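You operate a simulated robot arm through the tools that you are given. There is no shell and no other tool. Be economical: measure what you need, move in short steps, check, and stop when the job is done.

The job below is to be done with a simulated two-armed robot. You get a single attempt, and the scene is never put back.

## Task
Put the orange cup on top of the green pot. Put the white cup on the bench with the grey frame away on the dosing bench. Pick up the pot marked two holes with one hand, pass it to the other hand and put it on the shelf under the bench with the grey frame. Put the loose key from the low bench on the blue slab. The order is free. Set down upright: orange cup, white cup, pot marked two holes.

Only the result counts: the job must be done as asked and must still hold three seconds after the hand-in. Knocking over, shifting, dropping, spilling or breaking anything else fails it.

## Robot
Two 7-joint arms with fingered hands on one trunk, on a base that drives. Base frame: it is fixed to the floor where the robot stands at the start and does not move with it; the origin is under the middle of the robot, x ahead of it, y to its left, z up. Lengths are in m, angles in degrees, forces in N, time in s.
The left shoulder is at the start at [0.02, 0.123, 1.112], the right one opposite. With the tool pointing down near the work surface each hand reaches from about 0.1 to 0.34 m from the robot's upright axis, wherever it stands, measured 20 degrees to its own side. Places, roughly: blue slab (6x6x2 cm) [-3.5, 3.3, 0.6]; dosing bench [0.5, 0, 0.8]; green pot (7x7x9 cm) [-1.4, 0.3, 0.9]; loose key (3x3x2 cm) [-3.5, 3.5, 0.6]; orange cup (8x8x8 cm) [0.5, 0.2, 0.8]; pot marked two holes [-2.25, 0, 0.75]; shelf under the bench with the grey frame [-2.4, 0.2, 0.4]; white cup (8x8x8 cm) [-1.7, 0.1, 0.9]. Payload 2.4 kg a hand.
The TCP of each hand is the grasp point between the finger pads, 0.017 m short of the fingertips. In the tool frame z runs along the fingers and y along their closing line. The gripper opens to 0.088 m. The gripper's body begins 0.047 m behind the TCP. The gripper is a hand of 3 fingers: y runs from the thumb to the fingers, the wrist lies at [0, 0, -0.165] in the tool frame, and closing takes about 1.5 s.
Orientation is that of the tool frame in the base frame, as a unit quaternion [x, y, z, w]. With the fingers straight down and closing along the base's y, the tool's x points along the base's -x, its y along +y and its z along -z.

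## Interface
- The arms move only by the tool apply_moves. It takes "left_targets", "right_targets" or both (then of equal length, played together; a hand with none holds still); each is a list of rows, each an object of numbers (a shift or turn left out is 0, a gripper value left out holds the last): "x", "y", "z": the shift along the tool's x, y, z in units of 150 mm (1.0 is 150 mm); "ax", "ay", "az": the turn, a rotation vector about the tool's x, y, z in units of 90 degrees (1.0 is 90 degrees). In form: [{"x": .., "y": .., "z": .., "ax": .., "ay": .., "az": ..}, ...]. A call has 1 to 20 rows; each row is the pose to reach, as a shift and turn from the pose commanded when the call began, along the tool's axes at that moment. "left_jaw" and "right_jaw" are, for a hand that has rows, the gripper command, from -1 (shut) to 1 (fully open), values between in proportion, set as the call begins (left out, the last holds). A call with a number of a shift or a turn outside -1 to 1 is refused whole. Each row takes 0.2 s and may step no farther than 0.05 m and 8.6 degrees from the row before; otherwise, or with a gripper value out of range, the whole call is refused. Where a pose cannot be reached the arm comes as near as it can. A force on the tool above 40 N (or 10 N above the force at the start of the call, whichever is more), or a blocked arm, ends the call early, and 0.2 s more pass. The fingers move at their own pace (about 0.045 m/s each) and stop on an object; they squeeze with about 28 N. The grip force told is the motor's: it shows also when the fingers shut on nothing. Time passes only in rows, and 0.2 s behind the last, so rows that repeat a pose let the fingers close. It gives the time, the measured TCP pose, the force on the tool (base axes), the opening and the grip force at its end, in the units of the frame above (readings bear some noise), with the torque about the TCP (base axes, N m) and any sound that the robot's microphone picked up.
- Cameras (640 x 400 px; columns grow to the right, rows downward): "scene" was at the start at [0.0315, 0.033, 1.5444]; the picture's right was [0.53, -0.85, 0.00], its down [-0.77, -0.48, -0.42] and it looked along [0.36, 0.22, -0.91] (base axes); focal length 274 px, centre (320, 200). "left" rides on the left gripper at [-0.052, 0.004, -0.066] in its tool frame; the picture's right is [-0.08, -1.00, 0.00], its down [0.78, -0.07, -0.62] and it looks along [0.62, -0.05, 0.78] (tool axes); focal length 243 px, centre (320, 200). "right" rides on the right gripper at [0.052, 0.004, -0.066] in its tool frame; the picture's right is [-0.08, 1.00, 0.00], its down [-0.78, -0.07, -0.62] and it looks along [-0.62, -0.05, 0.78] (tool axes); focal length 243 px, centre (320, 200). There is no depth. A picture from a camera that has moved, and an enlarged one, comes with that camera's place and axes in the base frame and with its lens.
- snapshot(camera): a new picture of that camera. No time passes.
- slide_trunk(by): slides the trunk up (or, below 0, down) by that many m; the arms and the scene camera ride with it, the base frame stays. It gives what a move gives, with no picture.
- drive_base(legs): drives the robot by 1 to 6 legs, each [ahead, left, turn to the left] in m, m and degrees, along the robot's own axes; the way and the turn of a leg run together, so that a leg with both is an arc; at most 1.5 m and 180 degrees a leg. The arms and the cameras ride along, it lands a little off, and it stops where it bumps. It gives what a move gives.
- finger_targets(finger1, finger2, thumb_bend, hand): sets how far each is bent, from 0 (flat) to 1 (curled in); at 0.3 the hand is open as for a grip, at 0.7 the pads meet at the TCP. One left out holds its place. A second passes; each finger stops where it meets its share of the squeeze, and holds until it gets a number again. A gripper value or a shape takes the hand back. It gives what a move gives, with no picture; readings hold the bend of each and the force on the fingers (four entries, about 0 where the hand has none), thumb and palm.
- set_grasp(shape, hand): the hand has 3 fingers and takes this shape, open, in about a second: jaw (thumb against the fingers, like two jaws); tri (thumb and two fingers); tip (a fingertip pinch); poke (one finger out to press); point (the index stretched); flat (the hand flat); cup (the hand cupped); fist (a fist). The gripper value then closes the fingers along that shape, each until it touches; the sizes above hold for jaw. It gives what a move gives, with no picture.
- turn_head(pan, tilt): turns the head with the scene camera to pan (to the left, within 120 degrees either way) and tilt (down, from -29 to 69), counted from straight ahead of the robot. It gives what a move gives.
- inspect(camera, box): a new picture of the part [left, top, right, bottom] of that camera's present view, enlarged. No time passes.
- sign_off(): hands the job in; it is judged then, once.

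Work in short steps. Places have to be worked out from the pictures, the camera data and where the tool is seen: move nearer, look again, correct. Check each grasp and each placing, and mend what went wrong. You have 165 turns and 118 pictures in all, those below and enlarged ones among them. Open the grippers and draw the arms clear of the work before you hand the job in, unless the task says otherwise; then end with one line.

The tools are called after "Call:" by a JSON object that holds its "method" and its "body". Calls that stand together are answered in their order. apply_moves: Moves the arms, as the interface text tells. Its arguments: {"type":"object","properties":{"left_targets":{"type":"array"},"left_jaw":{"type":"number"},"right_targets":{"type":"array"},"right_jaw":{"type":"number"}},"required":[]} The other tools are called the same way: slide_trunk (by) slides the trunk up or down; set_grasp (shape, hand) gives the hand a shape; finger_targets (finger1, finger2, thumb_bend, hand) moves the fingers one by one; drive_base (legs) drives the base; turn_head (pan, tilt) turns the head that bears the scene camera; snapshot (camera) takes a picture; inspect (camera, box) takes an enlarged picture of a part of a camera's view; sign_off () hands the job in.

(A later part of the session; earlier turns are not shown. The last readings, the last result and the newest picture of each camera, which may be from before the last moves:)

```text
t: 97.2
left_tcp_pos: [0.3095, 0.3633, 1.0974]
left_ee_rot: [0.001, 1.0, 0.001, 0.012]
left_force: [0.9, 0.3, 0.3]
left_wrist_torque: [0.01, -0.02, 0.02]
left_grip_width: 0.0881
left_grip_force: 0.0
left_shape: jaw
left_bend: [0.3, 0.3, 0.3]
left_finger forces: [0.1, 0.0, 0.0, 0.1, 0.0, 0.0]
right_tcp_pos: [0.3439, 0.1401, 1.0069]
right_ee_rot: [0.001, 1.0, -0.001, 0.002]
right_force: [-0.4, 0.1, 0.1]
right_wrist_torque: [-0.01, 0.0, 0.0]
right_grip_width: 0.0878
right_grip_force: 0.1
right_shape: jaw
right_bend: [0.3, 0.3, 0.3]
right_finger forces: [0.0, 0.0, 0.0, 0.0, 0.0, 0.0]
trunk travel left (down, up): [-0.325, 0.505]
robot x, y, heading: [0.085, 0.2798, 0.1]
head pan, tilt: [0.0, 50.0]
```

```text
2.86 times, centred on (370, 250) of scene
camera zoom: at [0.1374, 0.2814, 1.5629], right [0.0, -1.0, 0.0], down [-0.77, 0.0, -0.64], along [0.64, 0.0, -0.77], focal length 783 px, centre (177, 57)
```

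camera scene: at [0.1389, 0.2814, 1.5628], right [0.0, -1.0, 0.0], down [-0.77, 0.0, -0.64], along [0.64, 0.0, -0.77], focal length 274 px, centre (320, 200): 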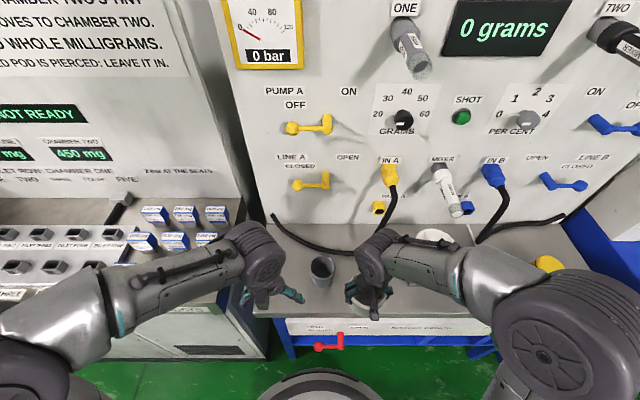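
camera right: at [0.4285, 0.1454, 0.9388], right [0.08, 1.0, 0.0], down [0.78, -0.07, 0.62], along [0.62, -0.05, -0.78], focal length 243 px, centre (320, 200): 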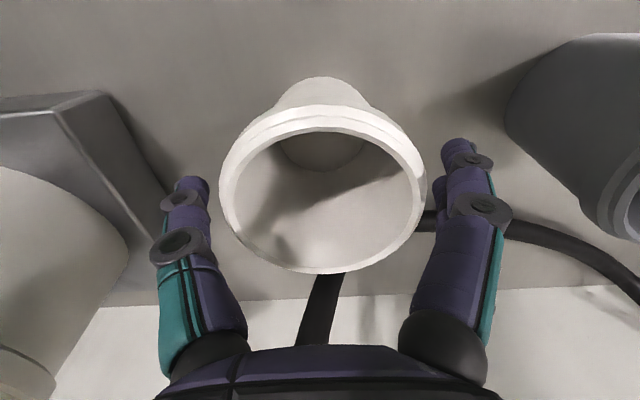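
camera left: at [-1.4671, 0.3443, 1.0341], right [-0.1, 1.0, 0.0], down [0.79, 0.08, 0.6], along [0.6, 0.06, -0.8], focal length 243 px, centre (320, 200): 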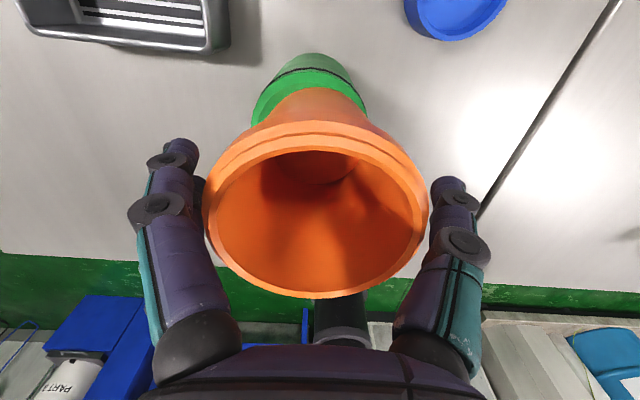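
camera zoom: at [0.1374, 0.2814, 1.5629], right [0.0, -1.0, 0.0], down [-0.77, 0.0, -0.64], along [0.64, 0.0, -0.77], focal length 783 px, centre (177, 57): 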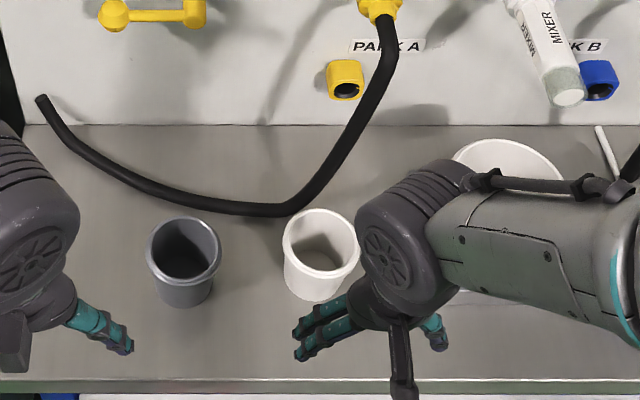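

White cup placed well clear. Next the "2 HOLES" pot, near (-2.34, 0.037). I drive back down the aisle and turn to face the grey bench there.

Call:
{"method": "drive_base", "body": {"legs": [[-0.5, 0, 0], [0, -0.84, 0], [-1.4, 0, 0], [-0.64, 0, 0], [0, 0, 90]]}}

Call:
{"method": "snapshot", "body": {"camera": "scene"}}

```text
t: 117.8
left_tcp_pos: [-2.5428, -0.344, 1.0972]
left_ee_rot: [-0.705, 0.709, 0.01, 0.006]
left_force: [-0.9, 0.2, -0.2]
left_wrist_torque: [0.04, 0.0, -0.01]
left_grip_width: 0.0881
left_grip_force: 0.0
left_shape: jaw
left_bend: [0.3, 0.3, 0.3]
left_finger forces: [0.0, 0.0, 0.0, 0.0, 0.0, 0.0]
right_tcp_pos: [-2.3192, -0.3121, 1.0054]
right_ee_rot: [-0.705, 0.71, 0.001, 0.001]
right_force: [-0.5, -0.9, 0.2]
right_wrist_torque: [0.02, -0.01, -0.02]
right_grip_width: 0.0882
right_grip_force: 0.1
right_shape: jaw
right_bend: [0.3, 0.3, 0.3]
right_finger forces: [0.0, 0.0, 0.1, 0.0, 0.0, 0.0]
trunk travel left (down, up): [-0.325, 0.505]
robot x, y, heading: [-2.461, -0.5721, 89.8]
head pan, tilt: [0.0, 50.0]
```

```text
70 pictures are left
camera scene: at [-2.4605, -0.5159, 1.5629], right [1.0, -0.01, 0.0], down [-0.01, -0.77, -0.64], along [0.0, 0.64, -0.77], focal length 274 px, centre (320, 200)
```

scene: 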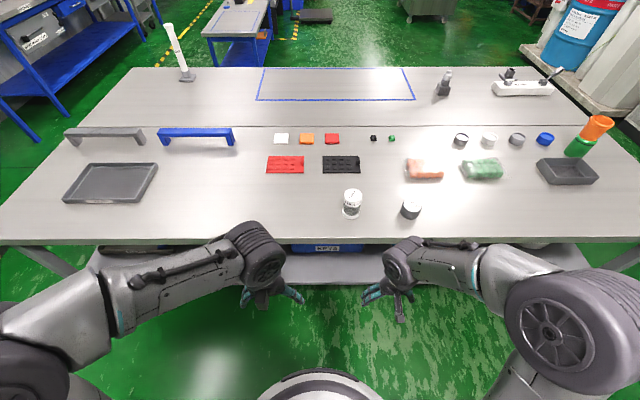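

The pot is at column 352. Before picking, I look at the shelf under the bench by lowering the trunk (hands are 25 cm clear of the bench edge).

Call:
{"method": "slide_trunk", "body": {"by": -0.3}}

Call:
{"method": "turn_head", "body": {"pan": 0, "tilt": 45}}

Call:
{"method": "snapshot", "body": {"camera": "scene"}}

```text
t: 120.8
left_tcp_pos: [-2.5409, -0.3435, 0.796]
left_ee_rot: [-0.704, 0.71, 0.009, 0.007]
left_force: [0.3, -0.3, -0.2]
left_wrist_torque: [0.0, 0.0, -0.01]
left_grip_width: 0.0879
left_grip_force: 0.0
left_shape: jaw
left_bend: [0.3, 0.3, 0.3]
left_finger forces: [0.0, 0.1, 0.1, 0.1, 0.1, 0.1]
right_tcp_pos: [-2.3183, -0.3116, 0.7071]
right_ee_rot: [-0.705, 0.71, 0.001, 0.001]
right_force: [-0.3, 0.2, 0.0]
right_wrist_torque: [-0.04, -0.02, 0.0]
right_grip_width: 0.0876
right_grip_force: 0.2
right_shape: jaw
right_bend: [0.3, 0.3, 0.3]
right_finger forces: [0.0, 0.0, 0.0, 0.0, 0.1, 0.0]
trunk travel left (down, up): [-0.025, 0.805]
robot x, y, heading: [-2.4604, -0.5708, 89.8]
head pan, tilt: [0.0, 50.0]
```

```text
t: 121.5
left_tcp_pos: [-2.543, -0.3442, 0.7973]
left_ee_rot: [-0.704, 0.71, 0.01, 0.007]
left_force: [-0.3, 0.8, -0.4]
left_wrist_torque: [-0.01, 0.05, 0.0]
left_grip_width: 0.0881
left_grip_force: 0.1
left_shape: jaw
left_bend: [0.3, 0.3, 0.3]
left_finger forces: [0.0, 0.1, 0.0, 0.1, 0.0, 0.0]
right_tcp_pos: [-2.3194, -0.3121, 0.7059]
right_ee_rot: [-0.705, 0.71, 0.001, 0.001]
right_force: [0.1, 0.6, -0.1]
right_wrist_torque: [-0.01, 0.0, 0.01]
right_grip_width: 0.0881
right_grip_force: 0.1
right_shape: jaw
right_bend: [0.3, 0.3, 0.3]
right_finger forces: [0.0, 0.0, 0.0, 0.0, 0.1, 0.0]
trunk travel left (down, up): [-0.025, 0.805]
robot x, y, heading: [-2.4605, -0.574, 89.6]
head pan, tilt: [0.0, 45.0]
```

```text
69 pictures are left
camera scene: at [-2.4605, -0.5116, 1.2698], right [1.0, -0.01, 0.0], down [-0.01, -0.71, -0.71], along [0.01, 0.71, -0.71], focal length 274 px, centre (320, 200)
```

scene: 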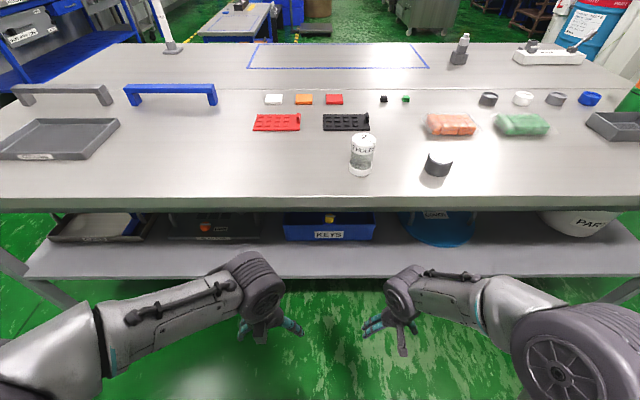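

The shelf front strip is free (edge y≈-0.02, boxes start y≈0.13, z≈0.4). Pot is near (-2.345, 0.033), top z≈0.925. I raise the trunk again and approach.

Call:
{"method": "slide_trunk", "body": {"by": 0.3}}

Call:
{"method": "drive_base", "body": {"legs": [[0.24, 0, 0]]}}

Call:
{"method": "apply_moves", "body": {"right_targets": [{"x": -0.3, "y": 0.1}, {"x": -0.5, "y": 0.17}]}}

Call:
{"method": "snapshot", "body": {"camera": "right"}}

```text
t: 124.5
left_tcp_pos: [-2.5431, -0.3443, 1.097]
left_ee_rot: [-0.704, 0.71, 0.009, 0.007]
left_force: [0.4, -0.4, 0.3]
left_wrist_torque: [0.01, 0.02, -0.01]
left_grip_width: 0.088
left_grip_force: 0.1
left_shape: jaw
left_bend: [0.3, 0.3, 0.3]
left_finger forces: [0.1, 0.0, 0.1, 0.1, 0.0, 0.0]
right_tcp_pos: [-2.3197, -0.3111, 1.0055]
right_ee_rot: [-0.705, 0.71, 0.0, 0.0]
right_force: [-0.9, -0.2, 0.1]
right_wrist_torque: [-0.01, 0.02, -0.02]
right_grip_width: 0.0878
right_grip_force: 0.1
right_shape: jaw
right_bend: [0.3, 0.3, 0.3]
right_finger forces: [0.0, 0.0, 0.0, 0.1, 0.0, 0.1]
trunk travel left (down, up): [-0.325, 0.505]
robot x, y, heading: [-2.457, -0.5768, 89.5]
head pan, tilt: [0.0, 45.0]
```

```text
t: 126.3
left_tcp_pos: [-2.5398, -0.1066, 1.0967]
left_ee_rot: [-0.704, 0.71, 0.01, 0.006]
left_force: [0.0, 0.1, -0.1]
left_wrist_torque: [-0.02, -0.01, 0.02]
left_grip_width: 0.0878
left_grip_force: 0.0
left_shape: jaw
left_bend: [0.3, 0.3, 0.3]
left_finger forces: [0.1, 0.0, 0.0, 0.1, 0.1, 0.1]
right_tcp_pos: [-2.3174, -0.074, 1.0065]
right_ee_rot: [-0.705, 0.709, -0.001, 0.0]
right_force: [-0.8, 0.3, 0.0]
right_wrist_torque: [0.02, -0.02, -0.02]
right_grip_width: 0.0879
right_grip_force: 0.0
right_shape: jaw
right_bend: [0.3, 0.3, 0.3]
right_finger forces: [0.0, 0.1, 0.0, 0.1, 0.0, 0.0]
trunk travel left (down, up): [-0.325, 0.505]
robot x, y, heading: [-2.4636, -0.3358, 89.4]
head pan, tilt: [0.0, 45.0]
```

```text
t: 126.9
left_tcp_pos: [-2.5392, -0.1076, 1.0972]
left_ee_rot: [-0.704, 0.71, 0.008, 0.007]
left_force: [-0.1, 0.0, 0.4]
left_wrist_torque: [-0.01, 0.0, 0.0]
left_grip_width: 0.0879
left_grip_force: 0.1
left_shape: jaw
left_bend: [0.3, 0.3, 0.3]
left_finger forces: [0.1, 0.0, 0.1, 0.1, 0.1, 0.0]
right_tcp_pos: [-2.3429, -0.0011, 1.0061]
right_ee_rot: [-0.704, 0.71, 0.002, 0.0]
right_force: [0.8, -0.5, 0.0]
right_wrist_torque: [0.02, 0.0, 0.0]
right_grip_width: 0.0881
right_grip_force: 0.1
right_shape: jaw
right_bend: [0.3, 0.3, 0.3]
right_finger forces: [0.0, 0.1, 0.0, 0.1, 0.0, 0.1]
trunk travel left (down, up): [-0.325, 0.505]
robot x, y, heading: [-2.462, -0.3401, 89.4]
head pan, tilt: [0.0, 45.0]
```

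```text
68 pictures are left
camera right: at [-2.3483, -0.0513, 1.0724], right [-1.0, 0.09, 0.0], down [0.07, 0.78, 0.62], along [0.06, 0.62, -0.78], focal length 243 px, centre (320, 200)
```

right: 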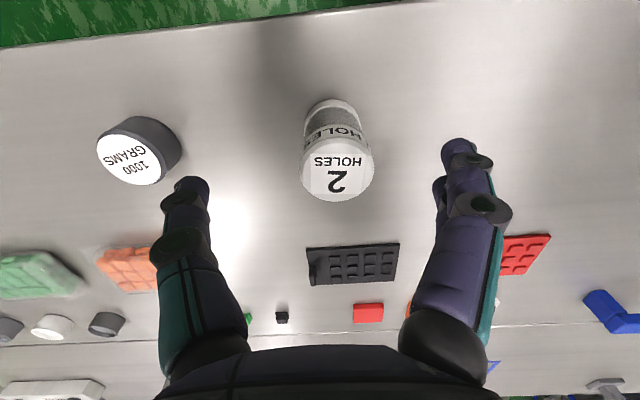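

Cap centre ≈(-2.3515, 0.038). I centre over it and descend to TCP z≈0.905, then check.

Call:
{"method": "apply_moves", "body": {"right_targets": [{"x": -0.26, "y": 0.057}, {"x": -0.26, "y": 0.057, "z": 0.25}]}}

Call:
{"method": "snapshot", "body": {"camera": "right"}}

```text
t: 127.5
left_tcp_pos: [-2.5398, -0.1068, 1.0984]
left_ee_rot: [-0.704, 0.71, 0.009, 0.007]
left_force: [-0.2, 0.1, -0.7]
left_wrist_torque: [-0.02, 0.02, 0.02]
left_grip_width: 0.0879
left_grip_force: 0.0
left_shape: jaw
left_bend: [0.3, 0.3, 0.3]
left_finger forces: [0.1, 0.1, 0.1, 0.0, 0.0, 0.0]
right_tcp_pos: [-2.3501, 0.0397, 0.9686]
right_ee_rot: [-0.704, 0.71, 0.001, 0.0]
right_force: [0.2, -0.9, -0.2]
right_wrist_torque: [0.0, -0.02, 0.01]
right_grip_width: 0.0881
right_grip_force: 0.1
right_shape: jaw
right_bend: [0.3, 0.3, 0.3]
right_finger forces: [0.0, 0.0, 0.0, 0.0, 0.1, 0.0]
trunk travel left (down, up): [-0.325, 0.505]
robot x, y, heading: [-2.4614, -0.3379, 89.3]
head pan, tilt: [0.0, 45.0]
```

```text
67 pictures are left
camera right: at [-2.3556, -0.0108, 1.035], right [-1.0, 0.09, 0.0], down [0.07, 0.78, 0.62], along [0.06, 0.62, -0.78], focal length 243 px, centre (320, 200)
```

right: 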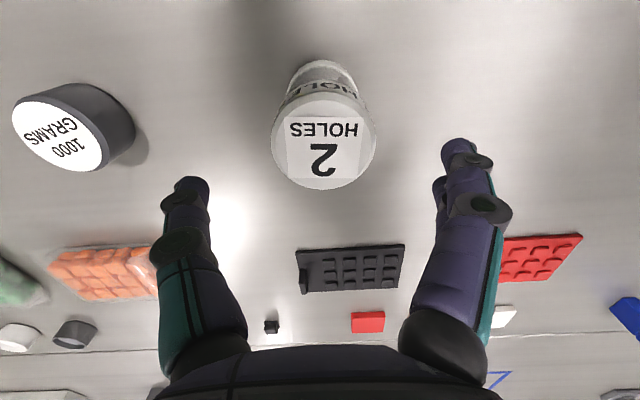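

Refined: cap at (-2.3515, 0.044), top z≈0.917. Descend to 0.897 and grip.

Call:
{"method": "apply_moves", "body": {"right_targets": [{"x": -0.03, "y": 0.01, "z": 0.16}, {"x": -0.03, "y": 0.01, "z": 0.32}, {"x": -0.03, "y": 0.01, "z": 0.47}]}}

Call:
{"method": "apply_moves", "body": {"right_targets": [{}, {}, {}, {}, {}, {}, {}, {}], "right_jaw": -1}}

Call:
{"method": "snapshot", "body": {"camera": "right"}}

```text
t: 128.3
left_tcp_pos: [-2.541, -0.1072, 1.0971]
left_ee_rot: [-0.704, 0.71, 0.009, 0.007]
left_force: [-0.1, 0.7, -0.1]
left_wrist_torque: [0.0, 0.01, 0.02]
left_grip_width: 0.0882
left_grip_force: 0.1
left_shape: jaw
left_bend: [0.3, 0.3, 0.3]
left_finger forces: [0.0, 0.0, 0.0, 0.0, 0.1, 0.0]
right_tcp_pos: [-2.3519, 0.0444, 0.8968]
right_ee_rot: [-0.704, 0.71, 0.001, 0.0]
right_force: [-0.1, -0.5, 0.3]
right_wrist_torque: [0.01, 0.0, 0.0]
right_grip_width: 0.0883
right_grip_force: 0.1
right_shape: jaw
right_bend: [0.3, 0.3, 0.3]
right_finger forces: [0.1, 0.1, 0.0, 0.1, 0.1, 0.1]
trunk travel left (down, up): [-0.325, 0.505]
robot x, y, heading: [-2.4575, -0.3401, 89.5]
head pan, tilt: [0.0, 45.0]
```

```text
t: 130.1
left_tcp_pos: [-2.5401, -0.1076, 1.0973]
left_ee_rot: [-0.704, 0.71, 0.008, 0.006]
left_force: [-0.3, 0.0, -1.0]
left_wrist_torque: [0.01, 0.0, -0.01]
left_grip_width: 0.0878
left_grip_force: 0.0
left_shape: jaw
left_bend: [0.3, 0.3, 0.3]
left_finger forces: [0.0, 0.0, 0.0, 0.1, 0.0, 0.0]
right_tcp_pos: [-2.3523, 0.0444, 0.8989]
right_ee_rot: [-0.704, 0.711, 0.001, 0.001]
right_force: [-0.1, -0.3, -0.5]
right_wrist_torque: [0.01, -0.02, 0.0]
right_grip_width: 0.0504
right_grip_force: 27.8
right_shape: jaw
right_bend: [0.72, 0.71, 0.72]
right_finger forces: [11.4, 12.5, 0.0, 0.1, 24.2, 0.1]
trunk travel left (down, up): [-0.325, 0.505]
robot x, y, heading: [-2.4576, -0.3373, 89.4]
head pan, tilt: [0.0, 45.0]
```

```text
66 pictures are left
camera right: at [-2.3576, -0.0066, 0.964], right [-1.0, 0.09, 0.0], down [0.07, 0.78, 0.62], along [0.06, 0.62, -0.78], focal length 243 px, centre (320, 200)
```

right: 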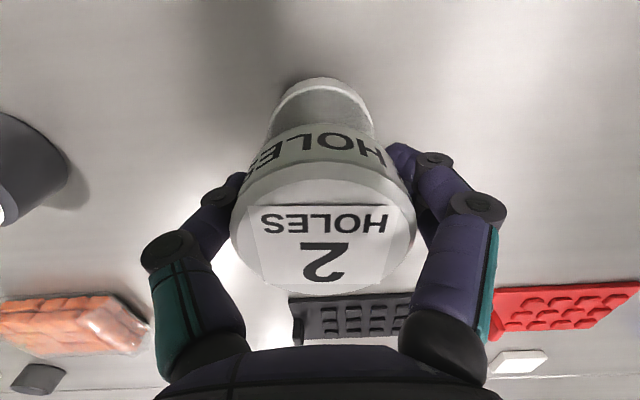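

Solid grip on the cap. Lift straight up, then draw back over the bench edge.

Call:
{"method": "apply_moves", "body": {"right_targets": [{"z": -0.15}, {"z": -0.45}, {"z": -0.75}, {"z": -0.75, "x": 0.3}, {"z": -0.75, "x": 0.6}]}}

Call:
{"method": "snapshot", "body": {"camera": "right"}}

```text
t: 131.3
left_tcp_pos: [-2.5391, -0.1071, 1.0969]
left_ee_rot: [-0.704, 0.71, 0.01, 0.007]
left_force: [0.5, -0.1, -0.4]
left_wrist_torque: [-0.01, 0.02, -0.01]
left_grip_width: 0.0878
left_grip_force: 0.1
left_shape: jaw
left_bend: [0.3, 0.3, 0.3]
left_finger forces: [0.0, 0.0, 0.0, 0.1, 0.0, 0.1]
right_tcp_pos: [-2.354, -0.0466, 1.0115]
right_ee_rot: [-0.704, 0.711, 0.002, 0.0]
right_force: [0.3, -0.7, -1.7]
right_wrist_torque: [0.01, -0.03, 0.02]
right_grip_width: 0.0501
right_grip_force: 27.9
right_shape: jaw
right_bend: [0.72, 0.71, 0.71]
right_finger forces: [11.3, 12.5, 0.0, 0.1, 24.1, 0.0]
trunk travel left (down, up): [-0.325, 0.505]
robot x, y, heading: [-2.4591, -0.3373, 89.8]
head pan, tilt: [0.0, 45.0]
```

```text
65 pictures are left
camera right: at [-2.359, -0.0984, 1.0774], right [-1.0, 0.09, 0.0], down [0.07, 0.78, 0.62], along [0.06, 0.62, -0.78], focal length 243 px, centre (320, 200)
```

right: 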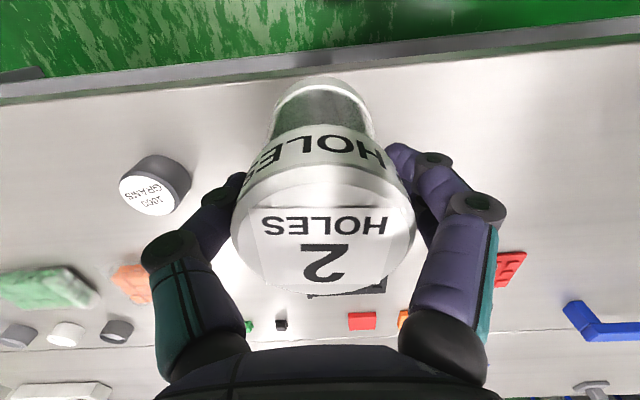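

Pot held upright. I back the robot away for clear space and rotate the right hand 90° about vertical so its fingers stand fore and aft.

Call:
{"method": "drive_base", "body": {"legs": [[-0.35, 0, 0]]}}

Call:
{"method": "apply_moves", "body": {"right_targets": [{"az": 0.09}, {"az": 0.18}, {"az": 0.27}, {"az": 0.36}, {"az": 0.45}, {"az": 0.54}, {"az": 0.63}, {"az": 0.72}, {"az": 0.81}, {"az": 0.9}, {"az": 0.99}]}}

Call:
{"method": "snapshot", "body": {"camera": "scene"}}

```text
t: 133.5
left_tcp_pos: [-2.5432, -0.455, 1.0981]
left_ee_rot: [-0.702, 0.712, 0.01, 0.008]
left_force: [-0.1, 0.1, -0.4]
left_wrist_torque: [0.03, -0.02, 0.0]
left_grip_width: 0.088
left_grip_force: 0.1
left_shape: jaw
left_bend: [0.3, 0.3, 0.3]
left_finger forces: [0.1, 0.1, 0.0, 0.0, 0.0, 0.0]
right_tcp_pos: [-2.3562, -0.3947, 1.0106]
right_ee_rot: [-0.704, 0.711, 0.001, 0.001]
right_force: [0.2, -0.7, -2.0]
right_wrist_torque: [0.0, -0.02, 0.01]
right_grip_width: 0.05
right_grip_force: 28.5
right_shape: jaw
right_bend: [0.72, 0.71, 0.71]
right_finger forces: [11.3, 12.6, 0.0, 0.0, 24.1, 0.0]
trunk travel left (down, up): [-0.325, 0.505]
robot x, y, heading: [-2.4607, -0.682, 89.2]
head pan, tilt: [0.0, 45.0]
```

```text
t: 135.9
left_tcp_pos: [-2.5422, -0.455, 1.0975]
left_ee_rot: [-0.703, 0.711, 0.01, 0.008]
left_force: [0.7, -0.2, 0.1]
left_wrist_torque: [-0.03, -0.02, -0.01]
left_grip_width: 0.088
left_grip_force: 0.1
left_shape: jaw
left_bend: [0.3, 0.3, 0.3]
left_finger forces: [0.1, 0.0, 0.0, 0.1, 0.0, 0.1]
right_tcp_pos: [-2.3568, -0.3935, 1.0118]
right_ee_rot: [-0.001, 1.0, 0.001, -0.001]
right_force: [-0.5, -0.2, -1.2]
right_wrist_torque: [-0.02, 0.03, 0.0]
right_grip_width: 0.05
right_grip_force: 27.8
right_shape: jaw
right_bend: [0.72, 0.71, 0.72]
right_finger forces: [11.2, 12.5, 0.0, 0.0, 24.0, 0.1]
trunk travel left (down, up): [-0.325, 0.505]
robot x, y, heading: [-2.4652, -0.683, 89.0]
head pan, tilt: [0.0, 45.0]
```

```text
64 pictures are left
camera scene: at [-2.4619, -0.6219, 1.5698], right [1.0, -0.01, 0.0], down [-0.01, -0.71, -0.71], along [0.01, 0.71, -0.71], focal length 274 px, centre (320, 200)
```

scene: 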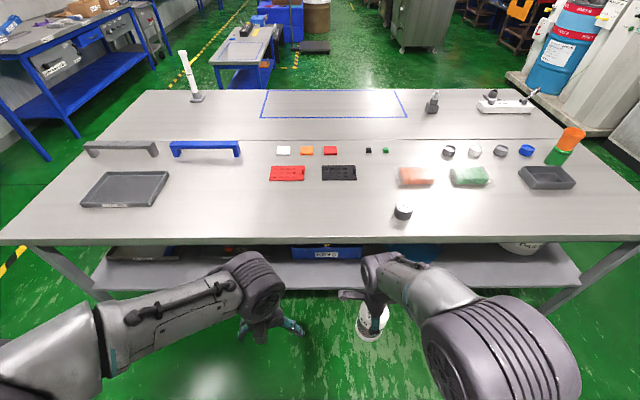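

The pot hangs from the right hand with fingers fore-aft. Now I lower the left hand beside it before turning it to point forward.

Call:
{"method": "apply_moves", "body": {"left_targets": [{"x": -0.16, "z": 0.25}, {"x": -0.32, "z": 0.5}, {"x": -0.48, "z": 0.75}, {"x": -0.63, "z": 1.0}]}}

Call:
{"method": "apply_moves", "body": {"left_targets": [{"z": 0.28}, {"z": 0.56}, {"z": 0.85}]}}

Call:
{"method": "apply_moves", "body": {"left_targets": [{"ay": -0.09}, {"ay": -0.18}, {"ay": -0.27}, {"ay": -0.36}, {"ay": -0.45}, {"ay": -0.54}, {"ay": -0.63}, {"ay": -0.72}, {"ay": -0.81}, {"ay": -0.9}, {"ay": -0.99}]}}

Call:
{"method": "snapshot", "body": {"camera": "scene"}}

```text
t: 136.9
left_tcp_pos: [-2.5418, -0.3538, 0.9493]
left_ee_rot: [-0.703, 0.711, 0.01, 0.008]
left_force: [0.0, -0.5, 0.5]
left_wrist_torque: [-0.03, -0.01, 0.0]
left_grip_width: 0.0881
left_grip_force: 0.1
left_shape: jaw
left_bend: [0.3, 0.3, 0.3]
left_finger forces: [0.0, 0.0, 0.0, 0.0, 0.0, 0.0]
right_tcp_pos: [-2.3566, -0.394, 1.0113]
right_ee_rot: [-0.002, 1.0, 0.0, 0.0]
right_force: [0.5, 0.2, -2.0]
right_wrist_torque: [-0.02, 0.02, 0.0]
right_grip_width: 0.0499
right_grip_force: 27.9
right_shape: jaw
right_bend: [0.72, 0.71, 0.72]
right_finger forces: [11.3, 12.5, 0.0, 0.1, 24.0, 0.0]
trunk travel left (down, up): [-0.325, 0.505]
robot x, y, heading: [-2.4655, -0.6846, 89.2]
head pan, tilt: [0.0, 45.0]
```

```text
t: 137.7
left_tcp_pos: [-2.5419, -0.3538, 0.8224]
left_ee_rot: [-0.703, 0.711, 0.008, 0.007]
left_force: [0.3, 0.2, 0.2]
left_wrist_torque: [0.01, 0.0, 0.0]
left_grip_width: 0.0881
left_grip_force: 0.1
left_shape: jaw
left_bend: [0.3, 0.3, 0.3]
left_finger forces: [0.0, 0.0, 0.0, 0.0, 0.0, 0.1]
right_tcp_pos: [-2.3548, -0.3933, 1.0101]
right_ee_rot: [-0.003, 1.0, 0.0, 0.0]
right_force: [0.1, -0.1, -2.2]
right_wrist_torque: [-0.06, 0.01, -0.01]
right_grip_width: 0.05
right_grip_force: 27.9
right_shape: jaw
right_bend: [0.72, 0.71, 0.72]
right_finger forces: [11.2, 12.4, 0.0, 0.1, 24.0, 0.0]
trunk travel left (down, up): [-0.325, 0.505]
robot x, y, heading: [-2.4604, -0.6846, 89.1]
head pan, tilt: [0.0, 45.0]
```

```text
t: 140.1
left_tcp_pos: [-2.5419, -0.3545, 0.8229]
left_ee_rot: [-0.494, 0.501, 0.5, 0.504]
left_force: [-0.4, -0.5, -0.5]
left_wrist_torque: [0.02, 0.0, 0.03]
left_grip_width: 0.088
left_grip_force: 0.0
left_shape: jaw
left_bend: [0.3, 0.3, 0.3]
left_finger forces: [0.1, 0.1, 0.0, 0.0, 0.1, 0.1]
right_tcp_pos: [-2.3551, -0.3932, 1.0113]
right_ee_rot: [-0.003, 1.0, 0.001, -0.001]
right_force: [-0.2, 0.3, -1.1]
right_wrist_torque: [0.02, 0.02, -0.01]
right_grip_width: 0.05
right_grip_force: 28.2
right_shape: jaw
right_bend: [0.72, 0.71, 0.72]
right_finger forces: [11.2, 12.5, 0.0, 0.0, 24.0, 0.1]
trunk travel left (down, up): [-0.325, 0.505]
robot x, y, heading: [-2.4618, -0.6821, 89.4]
head pan, tilt: [0.0, 45.0]
```

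```text
63 pictures are left
camera scene: at [-2.4599, -0.6223, 1.5698], right [1.0, -0.01, 0.0], down [-0.01, -0.71, -0.71], along [0.01, 0.71, -0.71], focal length 274 px, centre (320, 200)
```

scene: 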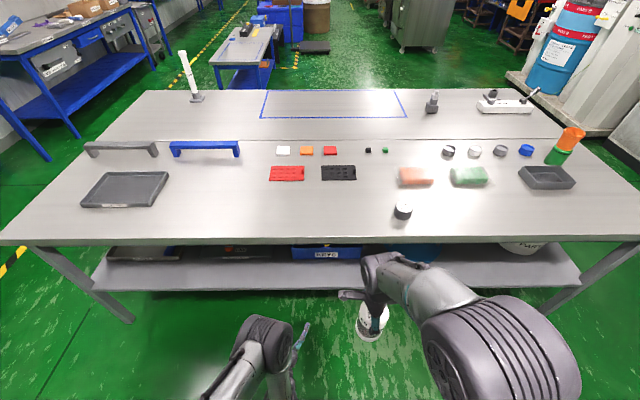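

The left hand now points forward at (-2.542, -0.354, 0.823). I bring the pot above its open jaw at height.

Call:
{"method": "apply_moves", "body": {"right_targets": [{"x": 0.3, "y": 0.1}, {"x": 0.6, "y": 0.2}, {"x": 0.9, "y": 0.28}]}}

Call:
{"method": "apply_moves", "body": {"right_targets": [{"x": 0.2}, {"x": 0.345}]}}

Call:
{"method": "snapshot", "body": {"camera": "left"}}

Call:
{"method": "snapshot", "body": {"camera": "scene"}}

```text
t: 140.9
left_tcp_pos: [-2.5416, -0.3522, 0.8219]
left_ee_rot: [-0.495, 0.502, 0.499, 0.504]
left_force: [-0.3, 1.2, -0.5]
left_wrist_torque: [0.0, 0.03, -0.01]
left_grip_width: 0.0878
left_grip_force: 0.1
left_shape: jaw
left_bend: [0.3, 0.3, 0.3]
left_finger forces: [0.1, 0.1, 0.2, 0.1, 0.0, 0.0]
right_tcp_pos: [-2.4919, -0.3537, 1.0103]
right_ee_rot: [-0.003, 1.0, 0.0, 0.0]
right_force: [-0.4, 0.5, -2.1]
right_wrist_torque: [-0.01, 0.02, 0.02]
right_grip_width: 0.0499
right_grip_force: 28.8
right_shape: jaw
right_bend: [0.72, 0.71, 0.71]
right_finger forces: [11.3, 12.5, 0.0, 0.0, 23.9, 0.0]
trunk travel left (down, up): [-0.325, 0.505]
robot x, y, heading: [-2.46, -0.6863, 89.5]
head pan, tilt: [0.0, 45.0]
```

```text
t: 141.5
left_tcp_pos: [-2.542, -0.3526, 0.8229]
left_ee_rot: [-0.494, 0.502, 0.499, 0.504]
left_force: [-0.6, -0.2, -1.4]
left_wrist_torque: [-0.05, 0.02, -0.02]
left_grip_width: 0.088
left_grip_force: 0.0
left_shape: jaw
left_bend: [0.3, 0.3, 0.3]
left_finger forces: [0.0, 0.1, 0.0, 0.1, 0.0, 0.0]
right_tcp_pos: [-2.5448, -0.3513, 1.0115]
right_ee_rot: [-0.002, 1.0, 0.001, 0.0]
right_force: [0.1, 0.4, -2.4]
right_wrist_torque: [-0.03, 0.01, -0.04]
right_grip_width: 0.0498
right_grip_force: 28.0
right_shape: jaw
right_bend: [0.72, 0.71, 0.72]
right_finger forces: [11.2, 12.5, 0.0, 0.0, 23.8, 0.1]
trunk travel left (down, up): [-0.325, 0.505]
robot x, y, heading: [-2.4617, -0.6851, 89.2]
head pan, tilt: [0.0, 45.0]
```

```text
62 pictures are left
camera left: at [-2.5473, -0.4213, 0.8731], right [1.0, -0.01, 0.08], down [0.06, -0.62, -0.79], along [0.06, 0.79, -0.61], focal length 243 px, centre (320, 200)
```

left: 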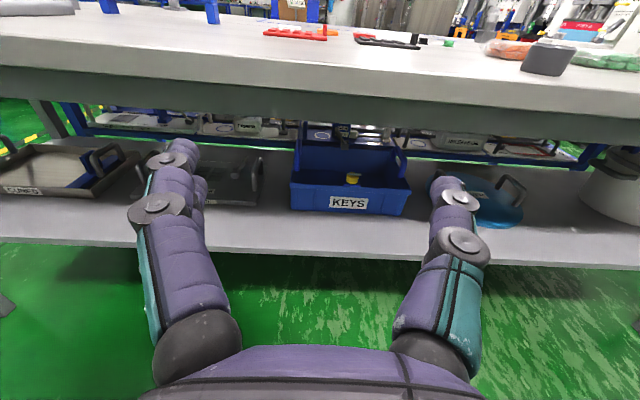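

```text
61 pictures are left
camera scene: at [-2.462, -0.6217, 1.5698], right [1.0, -0.01, 0.0], down [-0.01, -0.71, -0.71], along [0.01, 0.71, -0.71], focal length 274 px, centre (320, 200)
```

scene: 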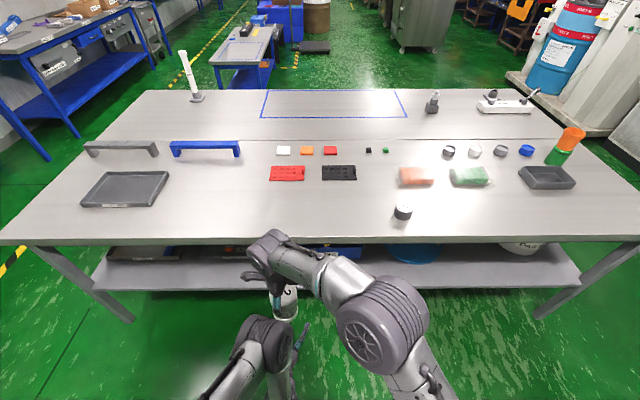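

Pot is right above the jaw. Lower it part-way and look with the left camera.

Call:
{"method": "apply_moves", "body": {"right_targets": [{"x": -0.015, "z": 0.2}, {"x": -0.015, "z": 0.4}, {"x": -0.015, "z": 0.6}, {"x": -0.015, "z": 0.75}]}}

Call:
{"method": "snapshot", "body": {"camera": "left"}}

```text
t: 142.5
left_tcp_pos: [-2.543, -0.353, 0.8221]
left_ee_rot: [-0.494, 0.501, 0.5, 0.504]
left_force: [-0.3, -0.6, -0.5]
left_wrist_torque: [-0.01, 0.02, -0.01]
left_grip_width: 0.0878
left_grip_force: 0.0
left_shape: jaw
left_bend: [0.3, 0.3, 0.3]
left_finger forces: [0.0, 0.0, 0.1, 0.1, 0.0, 0.0]
right_tcp_pos: [-2.5396, -0.3519, 0.9001]
right_ee_rot: [-0.002, 1.0, 0.001, 0.0]
right_force: [0.5, 0.6, -1.8]
right_wrist_torque: [-0.01, 0.03, -0.03]
right_grip_width: 0.0496
right_grip_force: 27.8
right_shape: jaw
right_bend: [0.72, 0.71, 0.72]
right_finger forces: [11.3, 12.5, 0.1, 0.0, 23.8, 0.1]
trunk travel left (down, up): [-0.325, 0.505]
robot x, y, heading: [-2.4601, -0.6818, 89.3]
head pan, tilt: [0.0, 45.0]
```

```text
60 pictures are left
camera left: at [-2.5472, -0.4213, 0.8731], right [1.0, -0.01, 0.08], down [0.06, -0.62, -0.79], along [0.06, 0.79, -0.61], focal length 243 px, centre (320, 200)
```

left: 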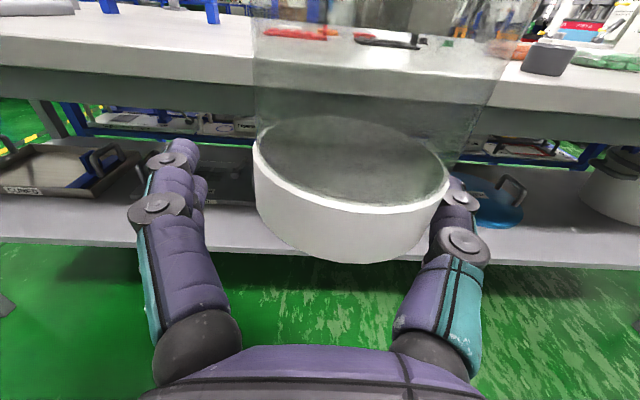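

The pot sits ~9 mm right of and slightly behind the jaw centre; I correct and lower the remaining 4 cm.

Call:
{"method": "apply_moves", "body": {"right_targets": [{"x": 0.055, "y": 0.05}, {"x": 0.055, "y": 0.05, "z": 0.14}, {"x": 0.055, "y": 0.05, "z": 0.28}]}}

Call:
{"method": "snapshot", "body": {"camera": "left"}}

```text
t: 143.3
left_tcp_pos: [-2.5414, -0.353, 0.8217]
left_ee_rot: [-0.494, 0.502, 0.5, 0.505]
left_force: [-0.4, -0.1, 0.4]
left_wrist_torque: [0.02, -0.04, 0.0]
left_grip_width: 0.0881
left_grip_force: 0.0
left_shape: jaw
left_bend: [0.3, 0.3, 0.3]
left_finger forces: [0.0, 0.0, 0.0, 0.0, 0.0, 0.0]
right_tcp_pos: [-2.5497, -0.3457, 0.8589]
right_ee_rot: [-0.003, 1.0, 0.0, -0.001]
right_force: [0.7, -0.3, -2.6]
right_wrist_torque: [0.01, 0.01, 0.01]
right_grip_width: 0.0498
right_grip_force: 27.9
right_shape: jaw
right_bend: [0.72, 0.71, 0.72]
right_finger forces: [11.3, 12.5, 0.0, 0.0, 23.9, 0.1]
trunk travel left (down, up): [-0.325, 0.505]
robot x, y, heading: [-2.4611, -0.6852, 89.3]
head pan, tilt: [0.0, 45.0]
```

```text
59 pictures are left
camera left: at [-2.5472, -0.4213, 0.8731], right [1.0, -0.01, 0.08], down [0.06, -0.62, -0.79], along [0.06, 0.79, -0.61], focal length 243 px, centre (320, 200)
```

left: 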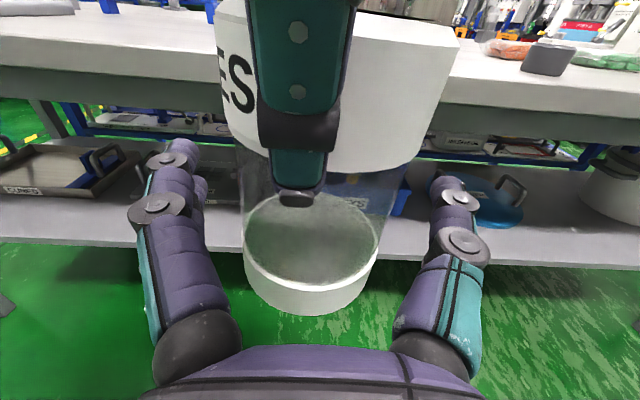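

The pot is centred in the left jaw with the right hand's thumb well above. Close the left hand.

Call:
{"method": "apply_moves", "body": {"left_targets": [{}, {}, {}, {}, {}, {}, {}, {}], "left_jaw": -1}}

Call:
{"method": "snapshot", "body": {"camera": "left"}}

```text
t: 145.1
left_tcp_pos: [-2.5421, -0.3528, 0.8222]
left_ee_rot: [-0.494, 0.502, 0.499, 0.505]
left_force: [-0.2, 1.1, 0.3]
left_wrist_torque: [0.01, 0.01, -0.08]
left_grip_width: 0.0509
left_grip_force: 27.8
left_shape: jaw
left_bend: [0.71, 0.71, 0.7]
left_finger forces: [12.6, 12.5, 0.0, 0.0, 25.4, 0.0]
right_tcp_pos: [-2.5505, -0.3448, 0.8577]
right_ee_rot: [-0.004, 1.0, 0.001, 0.0]
right_force: [0.2, -0.6, -3.0]
right_wrist_torque: [-0.04, -0.03, 0.06]
right_grip_width: 0.0495
right_grip_force: 27.6
right_shape: jaw
right_bend: [0.72, 0.71, 0.71]
right_finger forces: [11.6, 12.4, 0.0, 0.1, 24.2, 0.0]
trunk travel left (down, up): [-0.325, 0.505]
robot x, y, heading: [-2.4597, -0.6831, 89.2]
head pan, tilt: [0.0, 45.0]
```

```text
58 pictures are left
camera left: at [-2.5472, -0.4213, 0.8731], right [1.0, -0.01, 0.08], down [0.06, -0.62, -0.79], along [0.06, 0.79, -0.61], focal length 243 px, centre (320, 200)
```

left: 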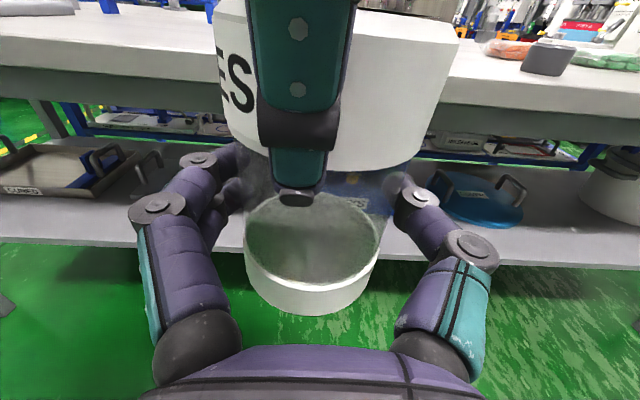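

Both hands hold the pot with low internal force. I open the right hand, and then raise it.

Call:
{"method": "apply_moves", "body": {"right_targets": [{}, {}, {}, {}, {}, {}, {}, {}], "right_jaw": 1}}

Call:
{"method": "snapshot", "body": {"camera": "left"}}

```text
t: 146.9
left_tcp_pos: [-2.5418, -0.3519, 0.823]
left_ee_rot: [-0.495, 0.502, 0.499, 0.504]
left_force: [-0.3, -0.1, 0.5]
left_wrist_torque: [-0.03, -0.04, 0.0]
left_grip_width: 0.0511
left_grip_force: 28.0
left_shape: jaw
left_bend: [0.71, 0.71, 0.7]
left_finger forces: [12.8, 12.8, 0.0, 0.0, 25.6, 0.0]
right_tcp_pos: [-2.5488, -0.3445, 0.8581]
right_ee_rot: [-0.003, 1.0, 0.001, 0.0]
right_force: [0.1, 0.1, 0.4]
right_wrist_torque: [0.0, 0.01, -0.01]
right_grip_width: 0.0879
right_grip_force: 0.1
right_shape: jaw
right_bend: [0.3, 0.3, 0.3]
right_finger forces: [0.0, 0.0, 0.0, 0.1, 0.0, 0.1]
trunk travel left (down, up): [-0.325, 0.505]
robot x, y, heading: [-2.462, -0.6843, 89.0]
head pan, tilt: [0.0, 45.0]
```

```text
57 pictures are left
camera left: at [-2.5472, -0.4213, 0.8731], right [1.0, -0.01, 0.08], down [0.06, -0.62, -0.79], along [0.06, 0.79, -0.61], focal length 243 px, centre (320, 200)
```

left: 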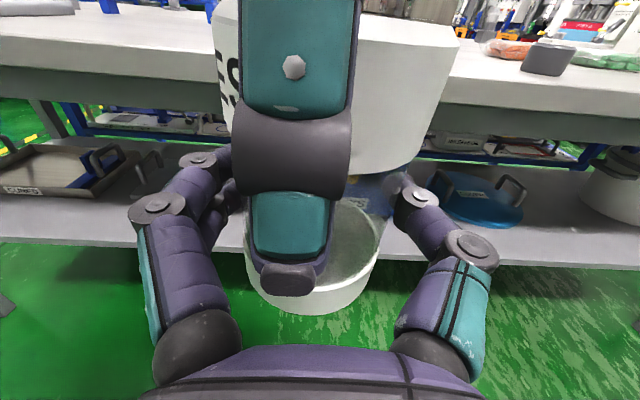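

Left holds alone. Raise the right hand straight up, then move it away to the right.

Call:
{"method": "apply_moves", "body": {"right_targets": [{"z": -0.1}, {"z": -0.4}, {"z": -0.7}, {"z": -1.0}, {"z": -1.0, "x": -0.3}, {"z": -1.0, "x": -0.6}, {"z": -1.0, "x": -0.9}]}}

Call:
{"method": "snapshot", "body": {"camera": "left"}}

```text
t: 148.5
left_tcp_pos: [-2.542, -0.3529, 0.822]
left_ee_rot: [-0.494, 0.501, 0.501, 0.504]
left_force: [0.4, 0.3, 0.5]
left_wrist_torque: [-0.05, 0.02, -0.01]
left_grip_width: 0.051
left_grip_force: 28.0
left_shape: jaw
left_bend: [0.71, 0.71, 0.7]
left_finger forces: [12.9, 12.8, 0.1, 0.1, 25.7, 0.1]
right_tcp_pos: [-2.4152, -0.3436, 1.0064]
right_ee_rot: [-0.003, 1.0, 0.0, 0.0]
right_force: [0.7, -0.5, 0.0]
right_wrist_torque: [0.03, -0.03, 0.02]
right_grip_width: 0.0878
right_grip_force: 0.1
right_shape: jaw
right_bend: [0.3, 0.3, 0.3]
right_finger forces: [0.0, 0.0, 0.1, 0.1, 0.0, 0.0]
trunk travel left (down, up): [-0.325, 0.505]
robot x, y, heading: [-2.4613, -0.6835, 89.3]
head pan, tilt: [0.0, 45.0]
```

```text
56 pictures are left
camera left: at [-2.5469, -0.4214, 0.8732], right [1.0, -0.01, 0.08], down [0.06, -0.62, -0.79], along [0.06, 0.79, -0.61], focal length 243 px, centre (320, 200)
```

left: 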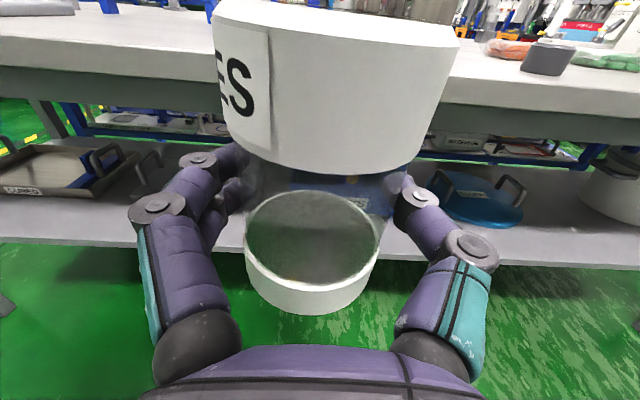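

The left hand has the pot. I retract the right hand near the body and rotate it back, so it clears the bench edge later.

Call:
{"method": "apply_moves", "body": {"right_targets": [{"y": -0.09, "x": -0.05, "az": -0.09}, {"y": -0.18, "x": -0.1, "az": -0.18}, {"y": -0.27, "x": -0.15, "az": -0.27}, {"y": -0.36, "x": -0.2, "az": -0.36}, {"y": -0.45, "x": -0.25, "az": -0.45}, {"y": -0.54, "x": -0.3, "az": -0.54}, {"y": -0.63, "x": -0.35, "az": -0.63}, {"y": -0.72, "x": -0.4, "az": -0.72}, {"y": -0.81, "x": -0.4, "az": -0.81}, {"y": -0.9, "x": -0.4, "az": -0.9}, {"y": -1.0, "x": -0.4, "az": -0.99}]}}

Call:
{"method": "slide_trunk", "body": {"by": -0.3}}

Call:
{"method": "snapshot", "body": {"camera": "scene"}}

Call:
{"method": "snapshot", "body": {"camera": "left"}}

```text
t: 150.9
left_tcp_pos: [-2.5427, -0.3541, 0.8223]
left_ee_rot: [-0.495, 0.502, 0.5, 0.504]
left_force: [0.7, 0.8, -0.1]
left_wrist_torque: [0.0, 0.0, -0.01]
left_grip_width: 0.0509
left_grip_force: 27.7
left_shape: jaw
left_bend: [0.71, 0.71, 0.7]
left_finger forces: [12.9, 12.8, 0.0, 0.0, 25.7, 0.1]
right_tcp_pos: [-2.3533, -0.4951, 1.0052]
right_ee_rot: [-0.704, 0.71, 0.001, 0.0]
right_force: [0.0, 0.2, -0.6]
right_wrist_torque: [-0.01, 0.02, 0.03]
right_grip_width: 0.088
right_grip_force: 0.0
right_shape: jaw
right_bend: [0.3, 0.3, 0.3]
right_finger forces: [0.0, 0.0, 0.0, 0.0, 0.0, 0.0]
trunk travel left (down, up): [-0.325, 0.505]
robot x, y, heading: [-2.4624, -0.6831, 89.4]
head pan, tilt: [0.0, 45.0]
```

```text
t: 153.9
left_tcp_pos: [-2.5417, -0.3541, 0.5231]
left_ee_rot: [-0.495, 0.502, 0.5, 0.504]
left_force: [0.1, 0.6, 0.8]
left_wrist_torque: [0.0, 0.01, 0.0]
left_grip_width: 0.0513
left_grip_force: 28.3
left_shape: jaw
left_bend: [0.71, 0.71, 0.7]
left_finger forces: [12.9, 12.8, 0.0, 0.0, 25.7, 0.0]
right_tcp_pos: [-2.3529, -0.495, 0.7063]
right_ee_rot: [-0.703, 0.711, 0.001, 0.0]
right_force: [1.0, 0.4, -0.5]
right_wrist_torque: [0.02, -0.03, 0.02]
right_grip_width: 0.0879
right_grip_force: 0.2
right_shape: jaw
right_bend: [0.3, 0.3, 0.3]
right_finger forces: [0.0, 0.0, 0.0, 0.0, 0.0, 0.0]
trunk travel left (down, up): [-0.025, 0.805]
robot x, y, heading: [-2.4637, -0.6838, 89.3]
head pan, tilt: [0.0, 45.0]
```

```text
55 pictures are left
camera scene: at [-2.4618, -0.622, 1.2698], right [1.0, -0.01, 0.0], down [-0.01, -0.71, -0.71], along [0.01, 0.71, -0.71], focal length 274 px, centre (320, 200)
```

scene: 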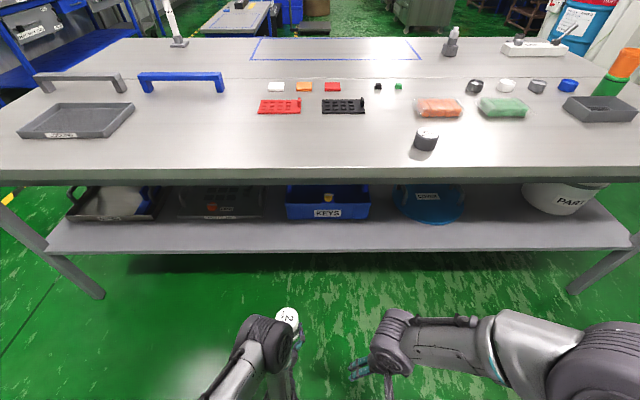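

```text
54 pictures are left
camera left: at [-2.5471, -0.4215, 0.5732], right [1.0, -0.01, 0.08], down [0.06, -0.62, -0.79], along [0.06, 0.79, -0.61], focal length 243 px, centre (320, 200)
```

left: 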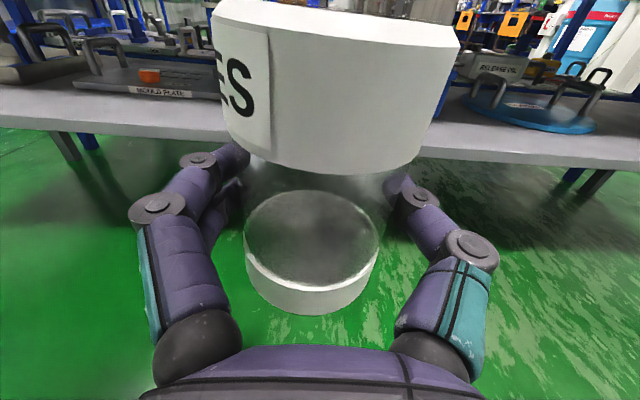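

Shelf confirmed: top z≈0.40, front edge y≈-0.02, free until y≈0.138. I drive the pot in at height, stopping to check.

Call:
{"method": "drive_base", "body": {"legs": [[0.34, 0, 0]]}}

Call:
{"method": "apply_moves", "body": {"left_targets": [{"z": 0.2}, {"z": 0.45}]}}

Call:
{"method": "snapshot", "body": {"camera": "left"}}

Call:
{"method": "snapshot", "body": {"camera": "scene"}}

```text
t: 156.1
left_tcp_pos: [-2.5376, -0.0148, 0.5226]
left_ee_rot: [-0.493, 0.503, 0.499, 0.505]
left_force: [0.0, 0.3, 0.2]
left_wrist_torque: [0.01, 0.0, 0.01]
left_grip_width: 0.051
left_grip_force: 28.5
left_shape: jaw
left_bend: [0.71, 0.71, 0.7]
left_finger forces: [12.9, 12.8, 0.0, 0.1, 25.8, 0.0]
right_tcp_pos: [-2.3485, -0.1576, 0.7057]
right_ee_rot: [-0.702, 0.712, 0.001, 0.0]
right_force: [-0.2, -0.2, 0.2]
right_wrist_torque: [-0.01, 0.01, 0.05]
right_grip_width: 0.0878
right_grip_force: 0.0
right_shape: jaw
right_bend: [0.3, 0.3, 0.3]
right_finger forces: [0.1, 0.0, 0.0, 0.1, 0.1, 0.1]
trunk travel left (down, up): [-0.025, 0.805]
robot x, y, heading: [-2.4583, -0.349, 89.1]
head pan, tilt: [0.0, 45.0]
```

```text
t: 156.7
left_tcp_pos: [-2.5344, 0.0517, 0.5214]
left_ee_rot: [-0.494, 0.502, 0.499, 0.505]
left_force: [0.4, -0.9, 0.6]
left_wrist_torque: [-0.06, -0.02, 0.01]
left_grip_width: 0.0512
left_grip_force: 27.7
left_shape: jaw
left_bend: [0.71, 0.71, 0.7]
left_finger forces: [12.9, 12.7, 0.1, 0.1, 25.6, 0.0]
right_tcp_pos: [-2.3483, -0.1573, 0.7059]
right_ee_rot: [-0.702, 0.712, 0.001, 0.001]
right_force: [-0.1, 0.3, -0.4]
right_wrist_torque: [0.05, 0.01, -0.02]
right_grip_width: 0.0877
right_grip_force: 0.1
right_shape: jaw
right_bend: [0.3, 0.3, 0.3]
right_finger forces: [0.1, 0.1, 0.0, 0.1, 0.0, 0.0]
trunk travel left (down, up): [-0.025, 0.805]
robot x, y, heading: [-2.4589, -0.3467, 89.1]
head pan, tilt: [0.0, 45.0]
```

```text
53 pictures are left
camera left: at [-2.5402, -0.017, 0.5724], right [1.0, -0.02, 0.08], down [0.05, -0.62, -0.79], along [0.06, 0.79, -0.61], focal length 243 px, centre (320, 200)
```

left: 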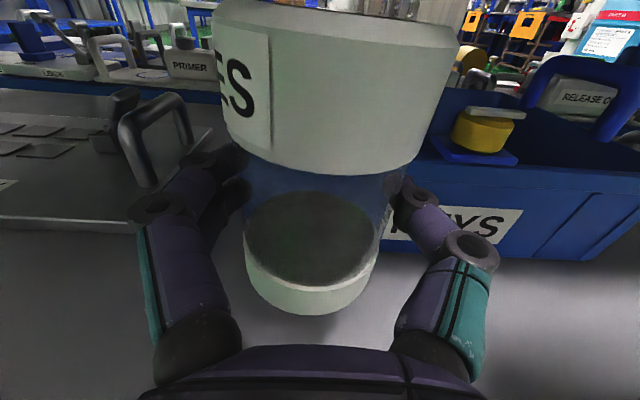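

```text
52 pictures are left
camera scene: at [-2.4572, -0.2845, 1.2698], right [1.0, -0.01, 0.0], down [-0.01, -0.71, -0.71], along [0.01, 0.71, -0.71], focal length 274 px, centre (320, 200)
```

scene: 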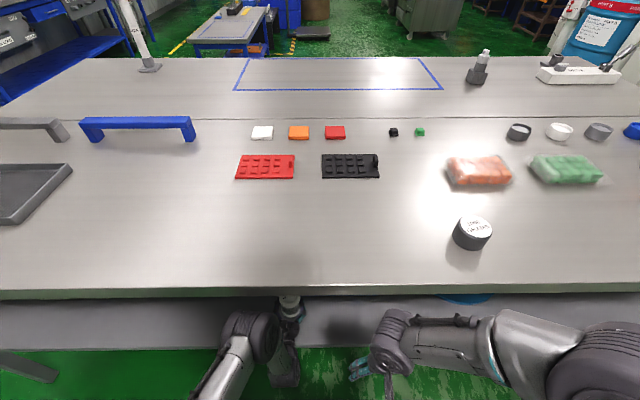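

The pot is over the clear front strip of the shelf (centre y≈0.05, boxes begin ≈0.13). Lower it 7.5 cm, then by small steps.

Call:
{"method": "apply_moves", "body": {"left_targets": [{"x": 0.15}, {"x": 0.3}, {"x": 0.45}, {"x": 0.5}]}}

Call:
{"method": "apply_moves", "body": {"left_targets": [{"x": 0.015}, {"x": 0.03}, {"x": 0.045}, {"x": 0.06}]}}

Call:
{"method": "snapshot", "body": {"camera": "left"}}

```text
t: 157.7
left_tcp_pos: [-2.5353, 0.0536, 0.4483]
left_ee_rot: [-0.494, 0.502, 0.5, 0.505]
left_force: [-0.9, -1.6, 0.1]
left_wrist_torque: [-0.02, 0.03, -0.02]
left_grip_width: 0.0508
left_grip_force: 28.4
left_shape: jaw
left_bend: [0.71, 0.71, 0.7]
left_finger forces: [12.8, 12.6, 0.0, 0.1, 25.5, 0.1]
right_tcp_pos: [-2.349, -0.1566, 0.7054]
right_ee_rot: [-0.702, 0.712, 0.0, 0.001]
right_force: [-0.1, -0.1, -0.5]
right_wrist_torque: [0.03, 0.01, 0.01]
right_grip_width: 0.0877
right_grip_force: 0.0
right_shape: jaw
right_bend: [0.3, 0.3, 0.3]
right_finger forces: [0.1, 0.0, 0.1, 0.1, 0.1, 0.1]
trunk travel left (down, up): [-0.025, 0.805]
robot x, y, heading: [-2.4571, -0.3477, 89.1]
head pan, tilt: [0.0, 45.0]
```

```text
t: 158.7
left_tcp_pos: [-2.5346, 0.0541, 0.4413]
left_ee_rot: [-0.492, 0.501, 0.5, 0.507]
left_force: [-2.8, 0.2, 15.1]
left_wrist_torque: [0.17, -0.21, 0.04]
left_grip_width: 0.0511
left_grip_force: 27.7
left_shape: jaw
left_bend: [0.71, 0.71, 0.7]
left_finger forces: [15.0, 13.1, 0.1, 0.0, 25.3, 0.0]
right_tcp_pos: [-2.3491, -0.1579, 0.7059]
right_ee_rot: [-0.702, 0.713, 0.0, 0.001]
right_force: [-0.4, -0.4, 0.2]
right_wrist_torque: [-0.01, -0.02, -0.03]
right_grip_width: 0.0879
right_grip_force: 0.0
right_shape: jaw
right_bend: [0.3, 0.3, 0.3]
right_finger forces: [0.0, 0.0, 0.0, 0.0, 0.0, 0.0]
trunk travel left (down, up): [-0.025, 0.805]
robot x, y, heading: [-2.4589, -0.3476, 89.4]
head pan, tilt: [0.0, 45.0]
```

```text
51 pictures are left
camera left: at [-2.5402, -0.0151, 0.4918], right [1.0, -0.02, 0.08], down [0.06, -0.61, -0.79], along [0.06, 0.79, -0.61], focal length 243 px, centre (320, 200)
```

left: 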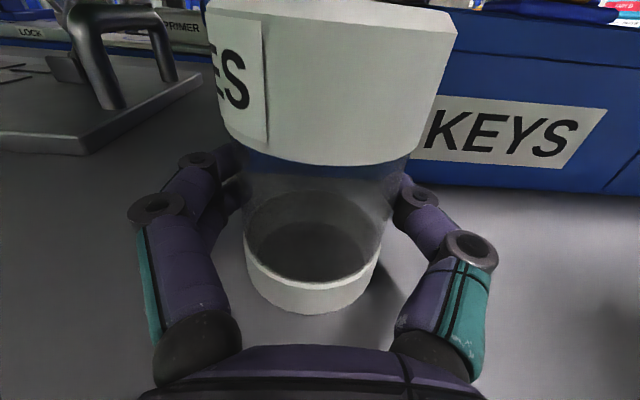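

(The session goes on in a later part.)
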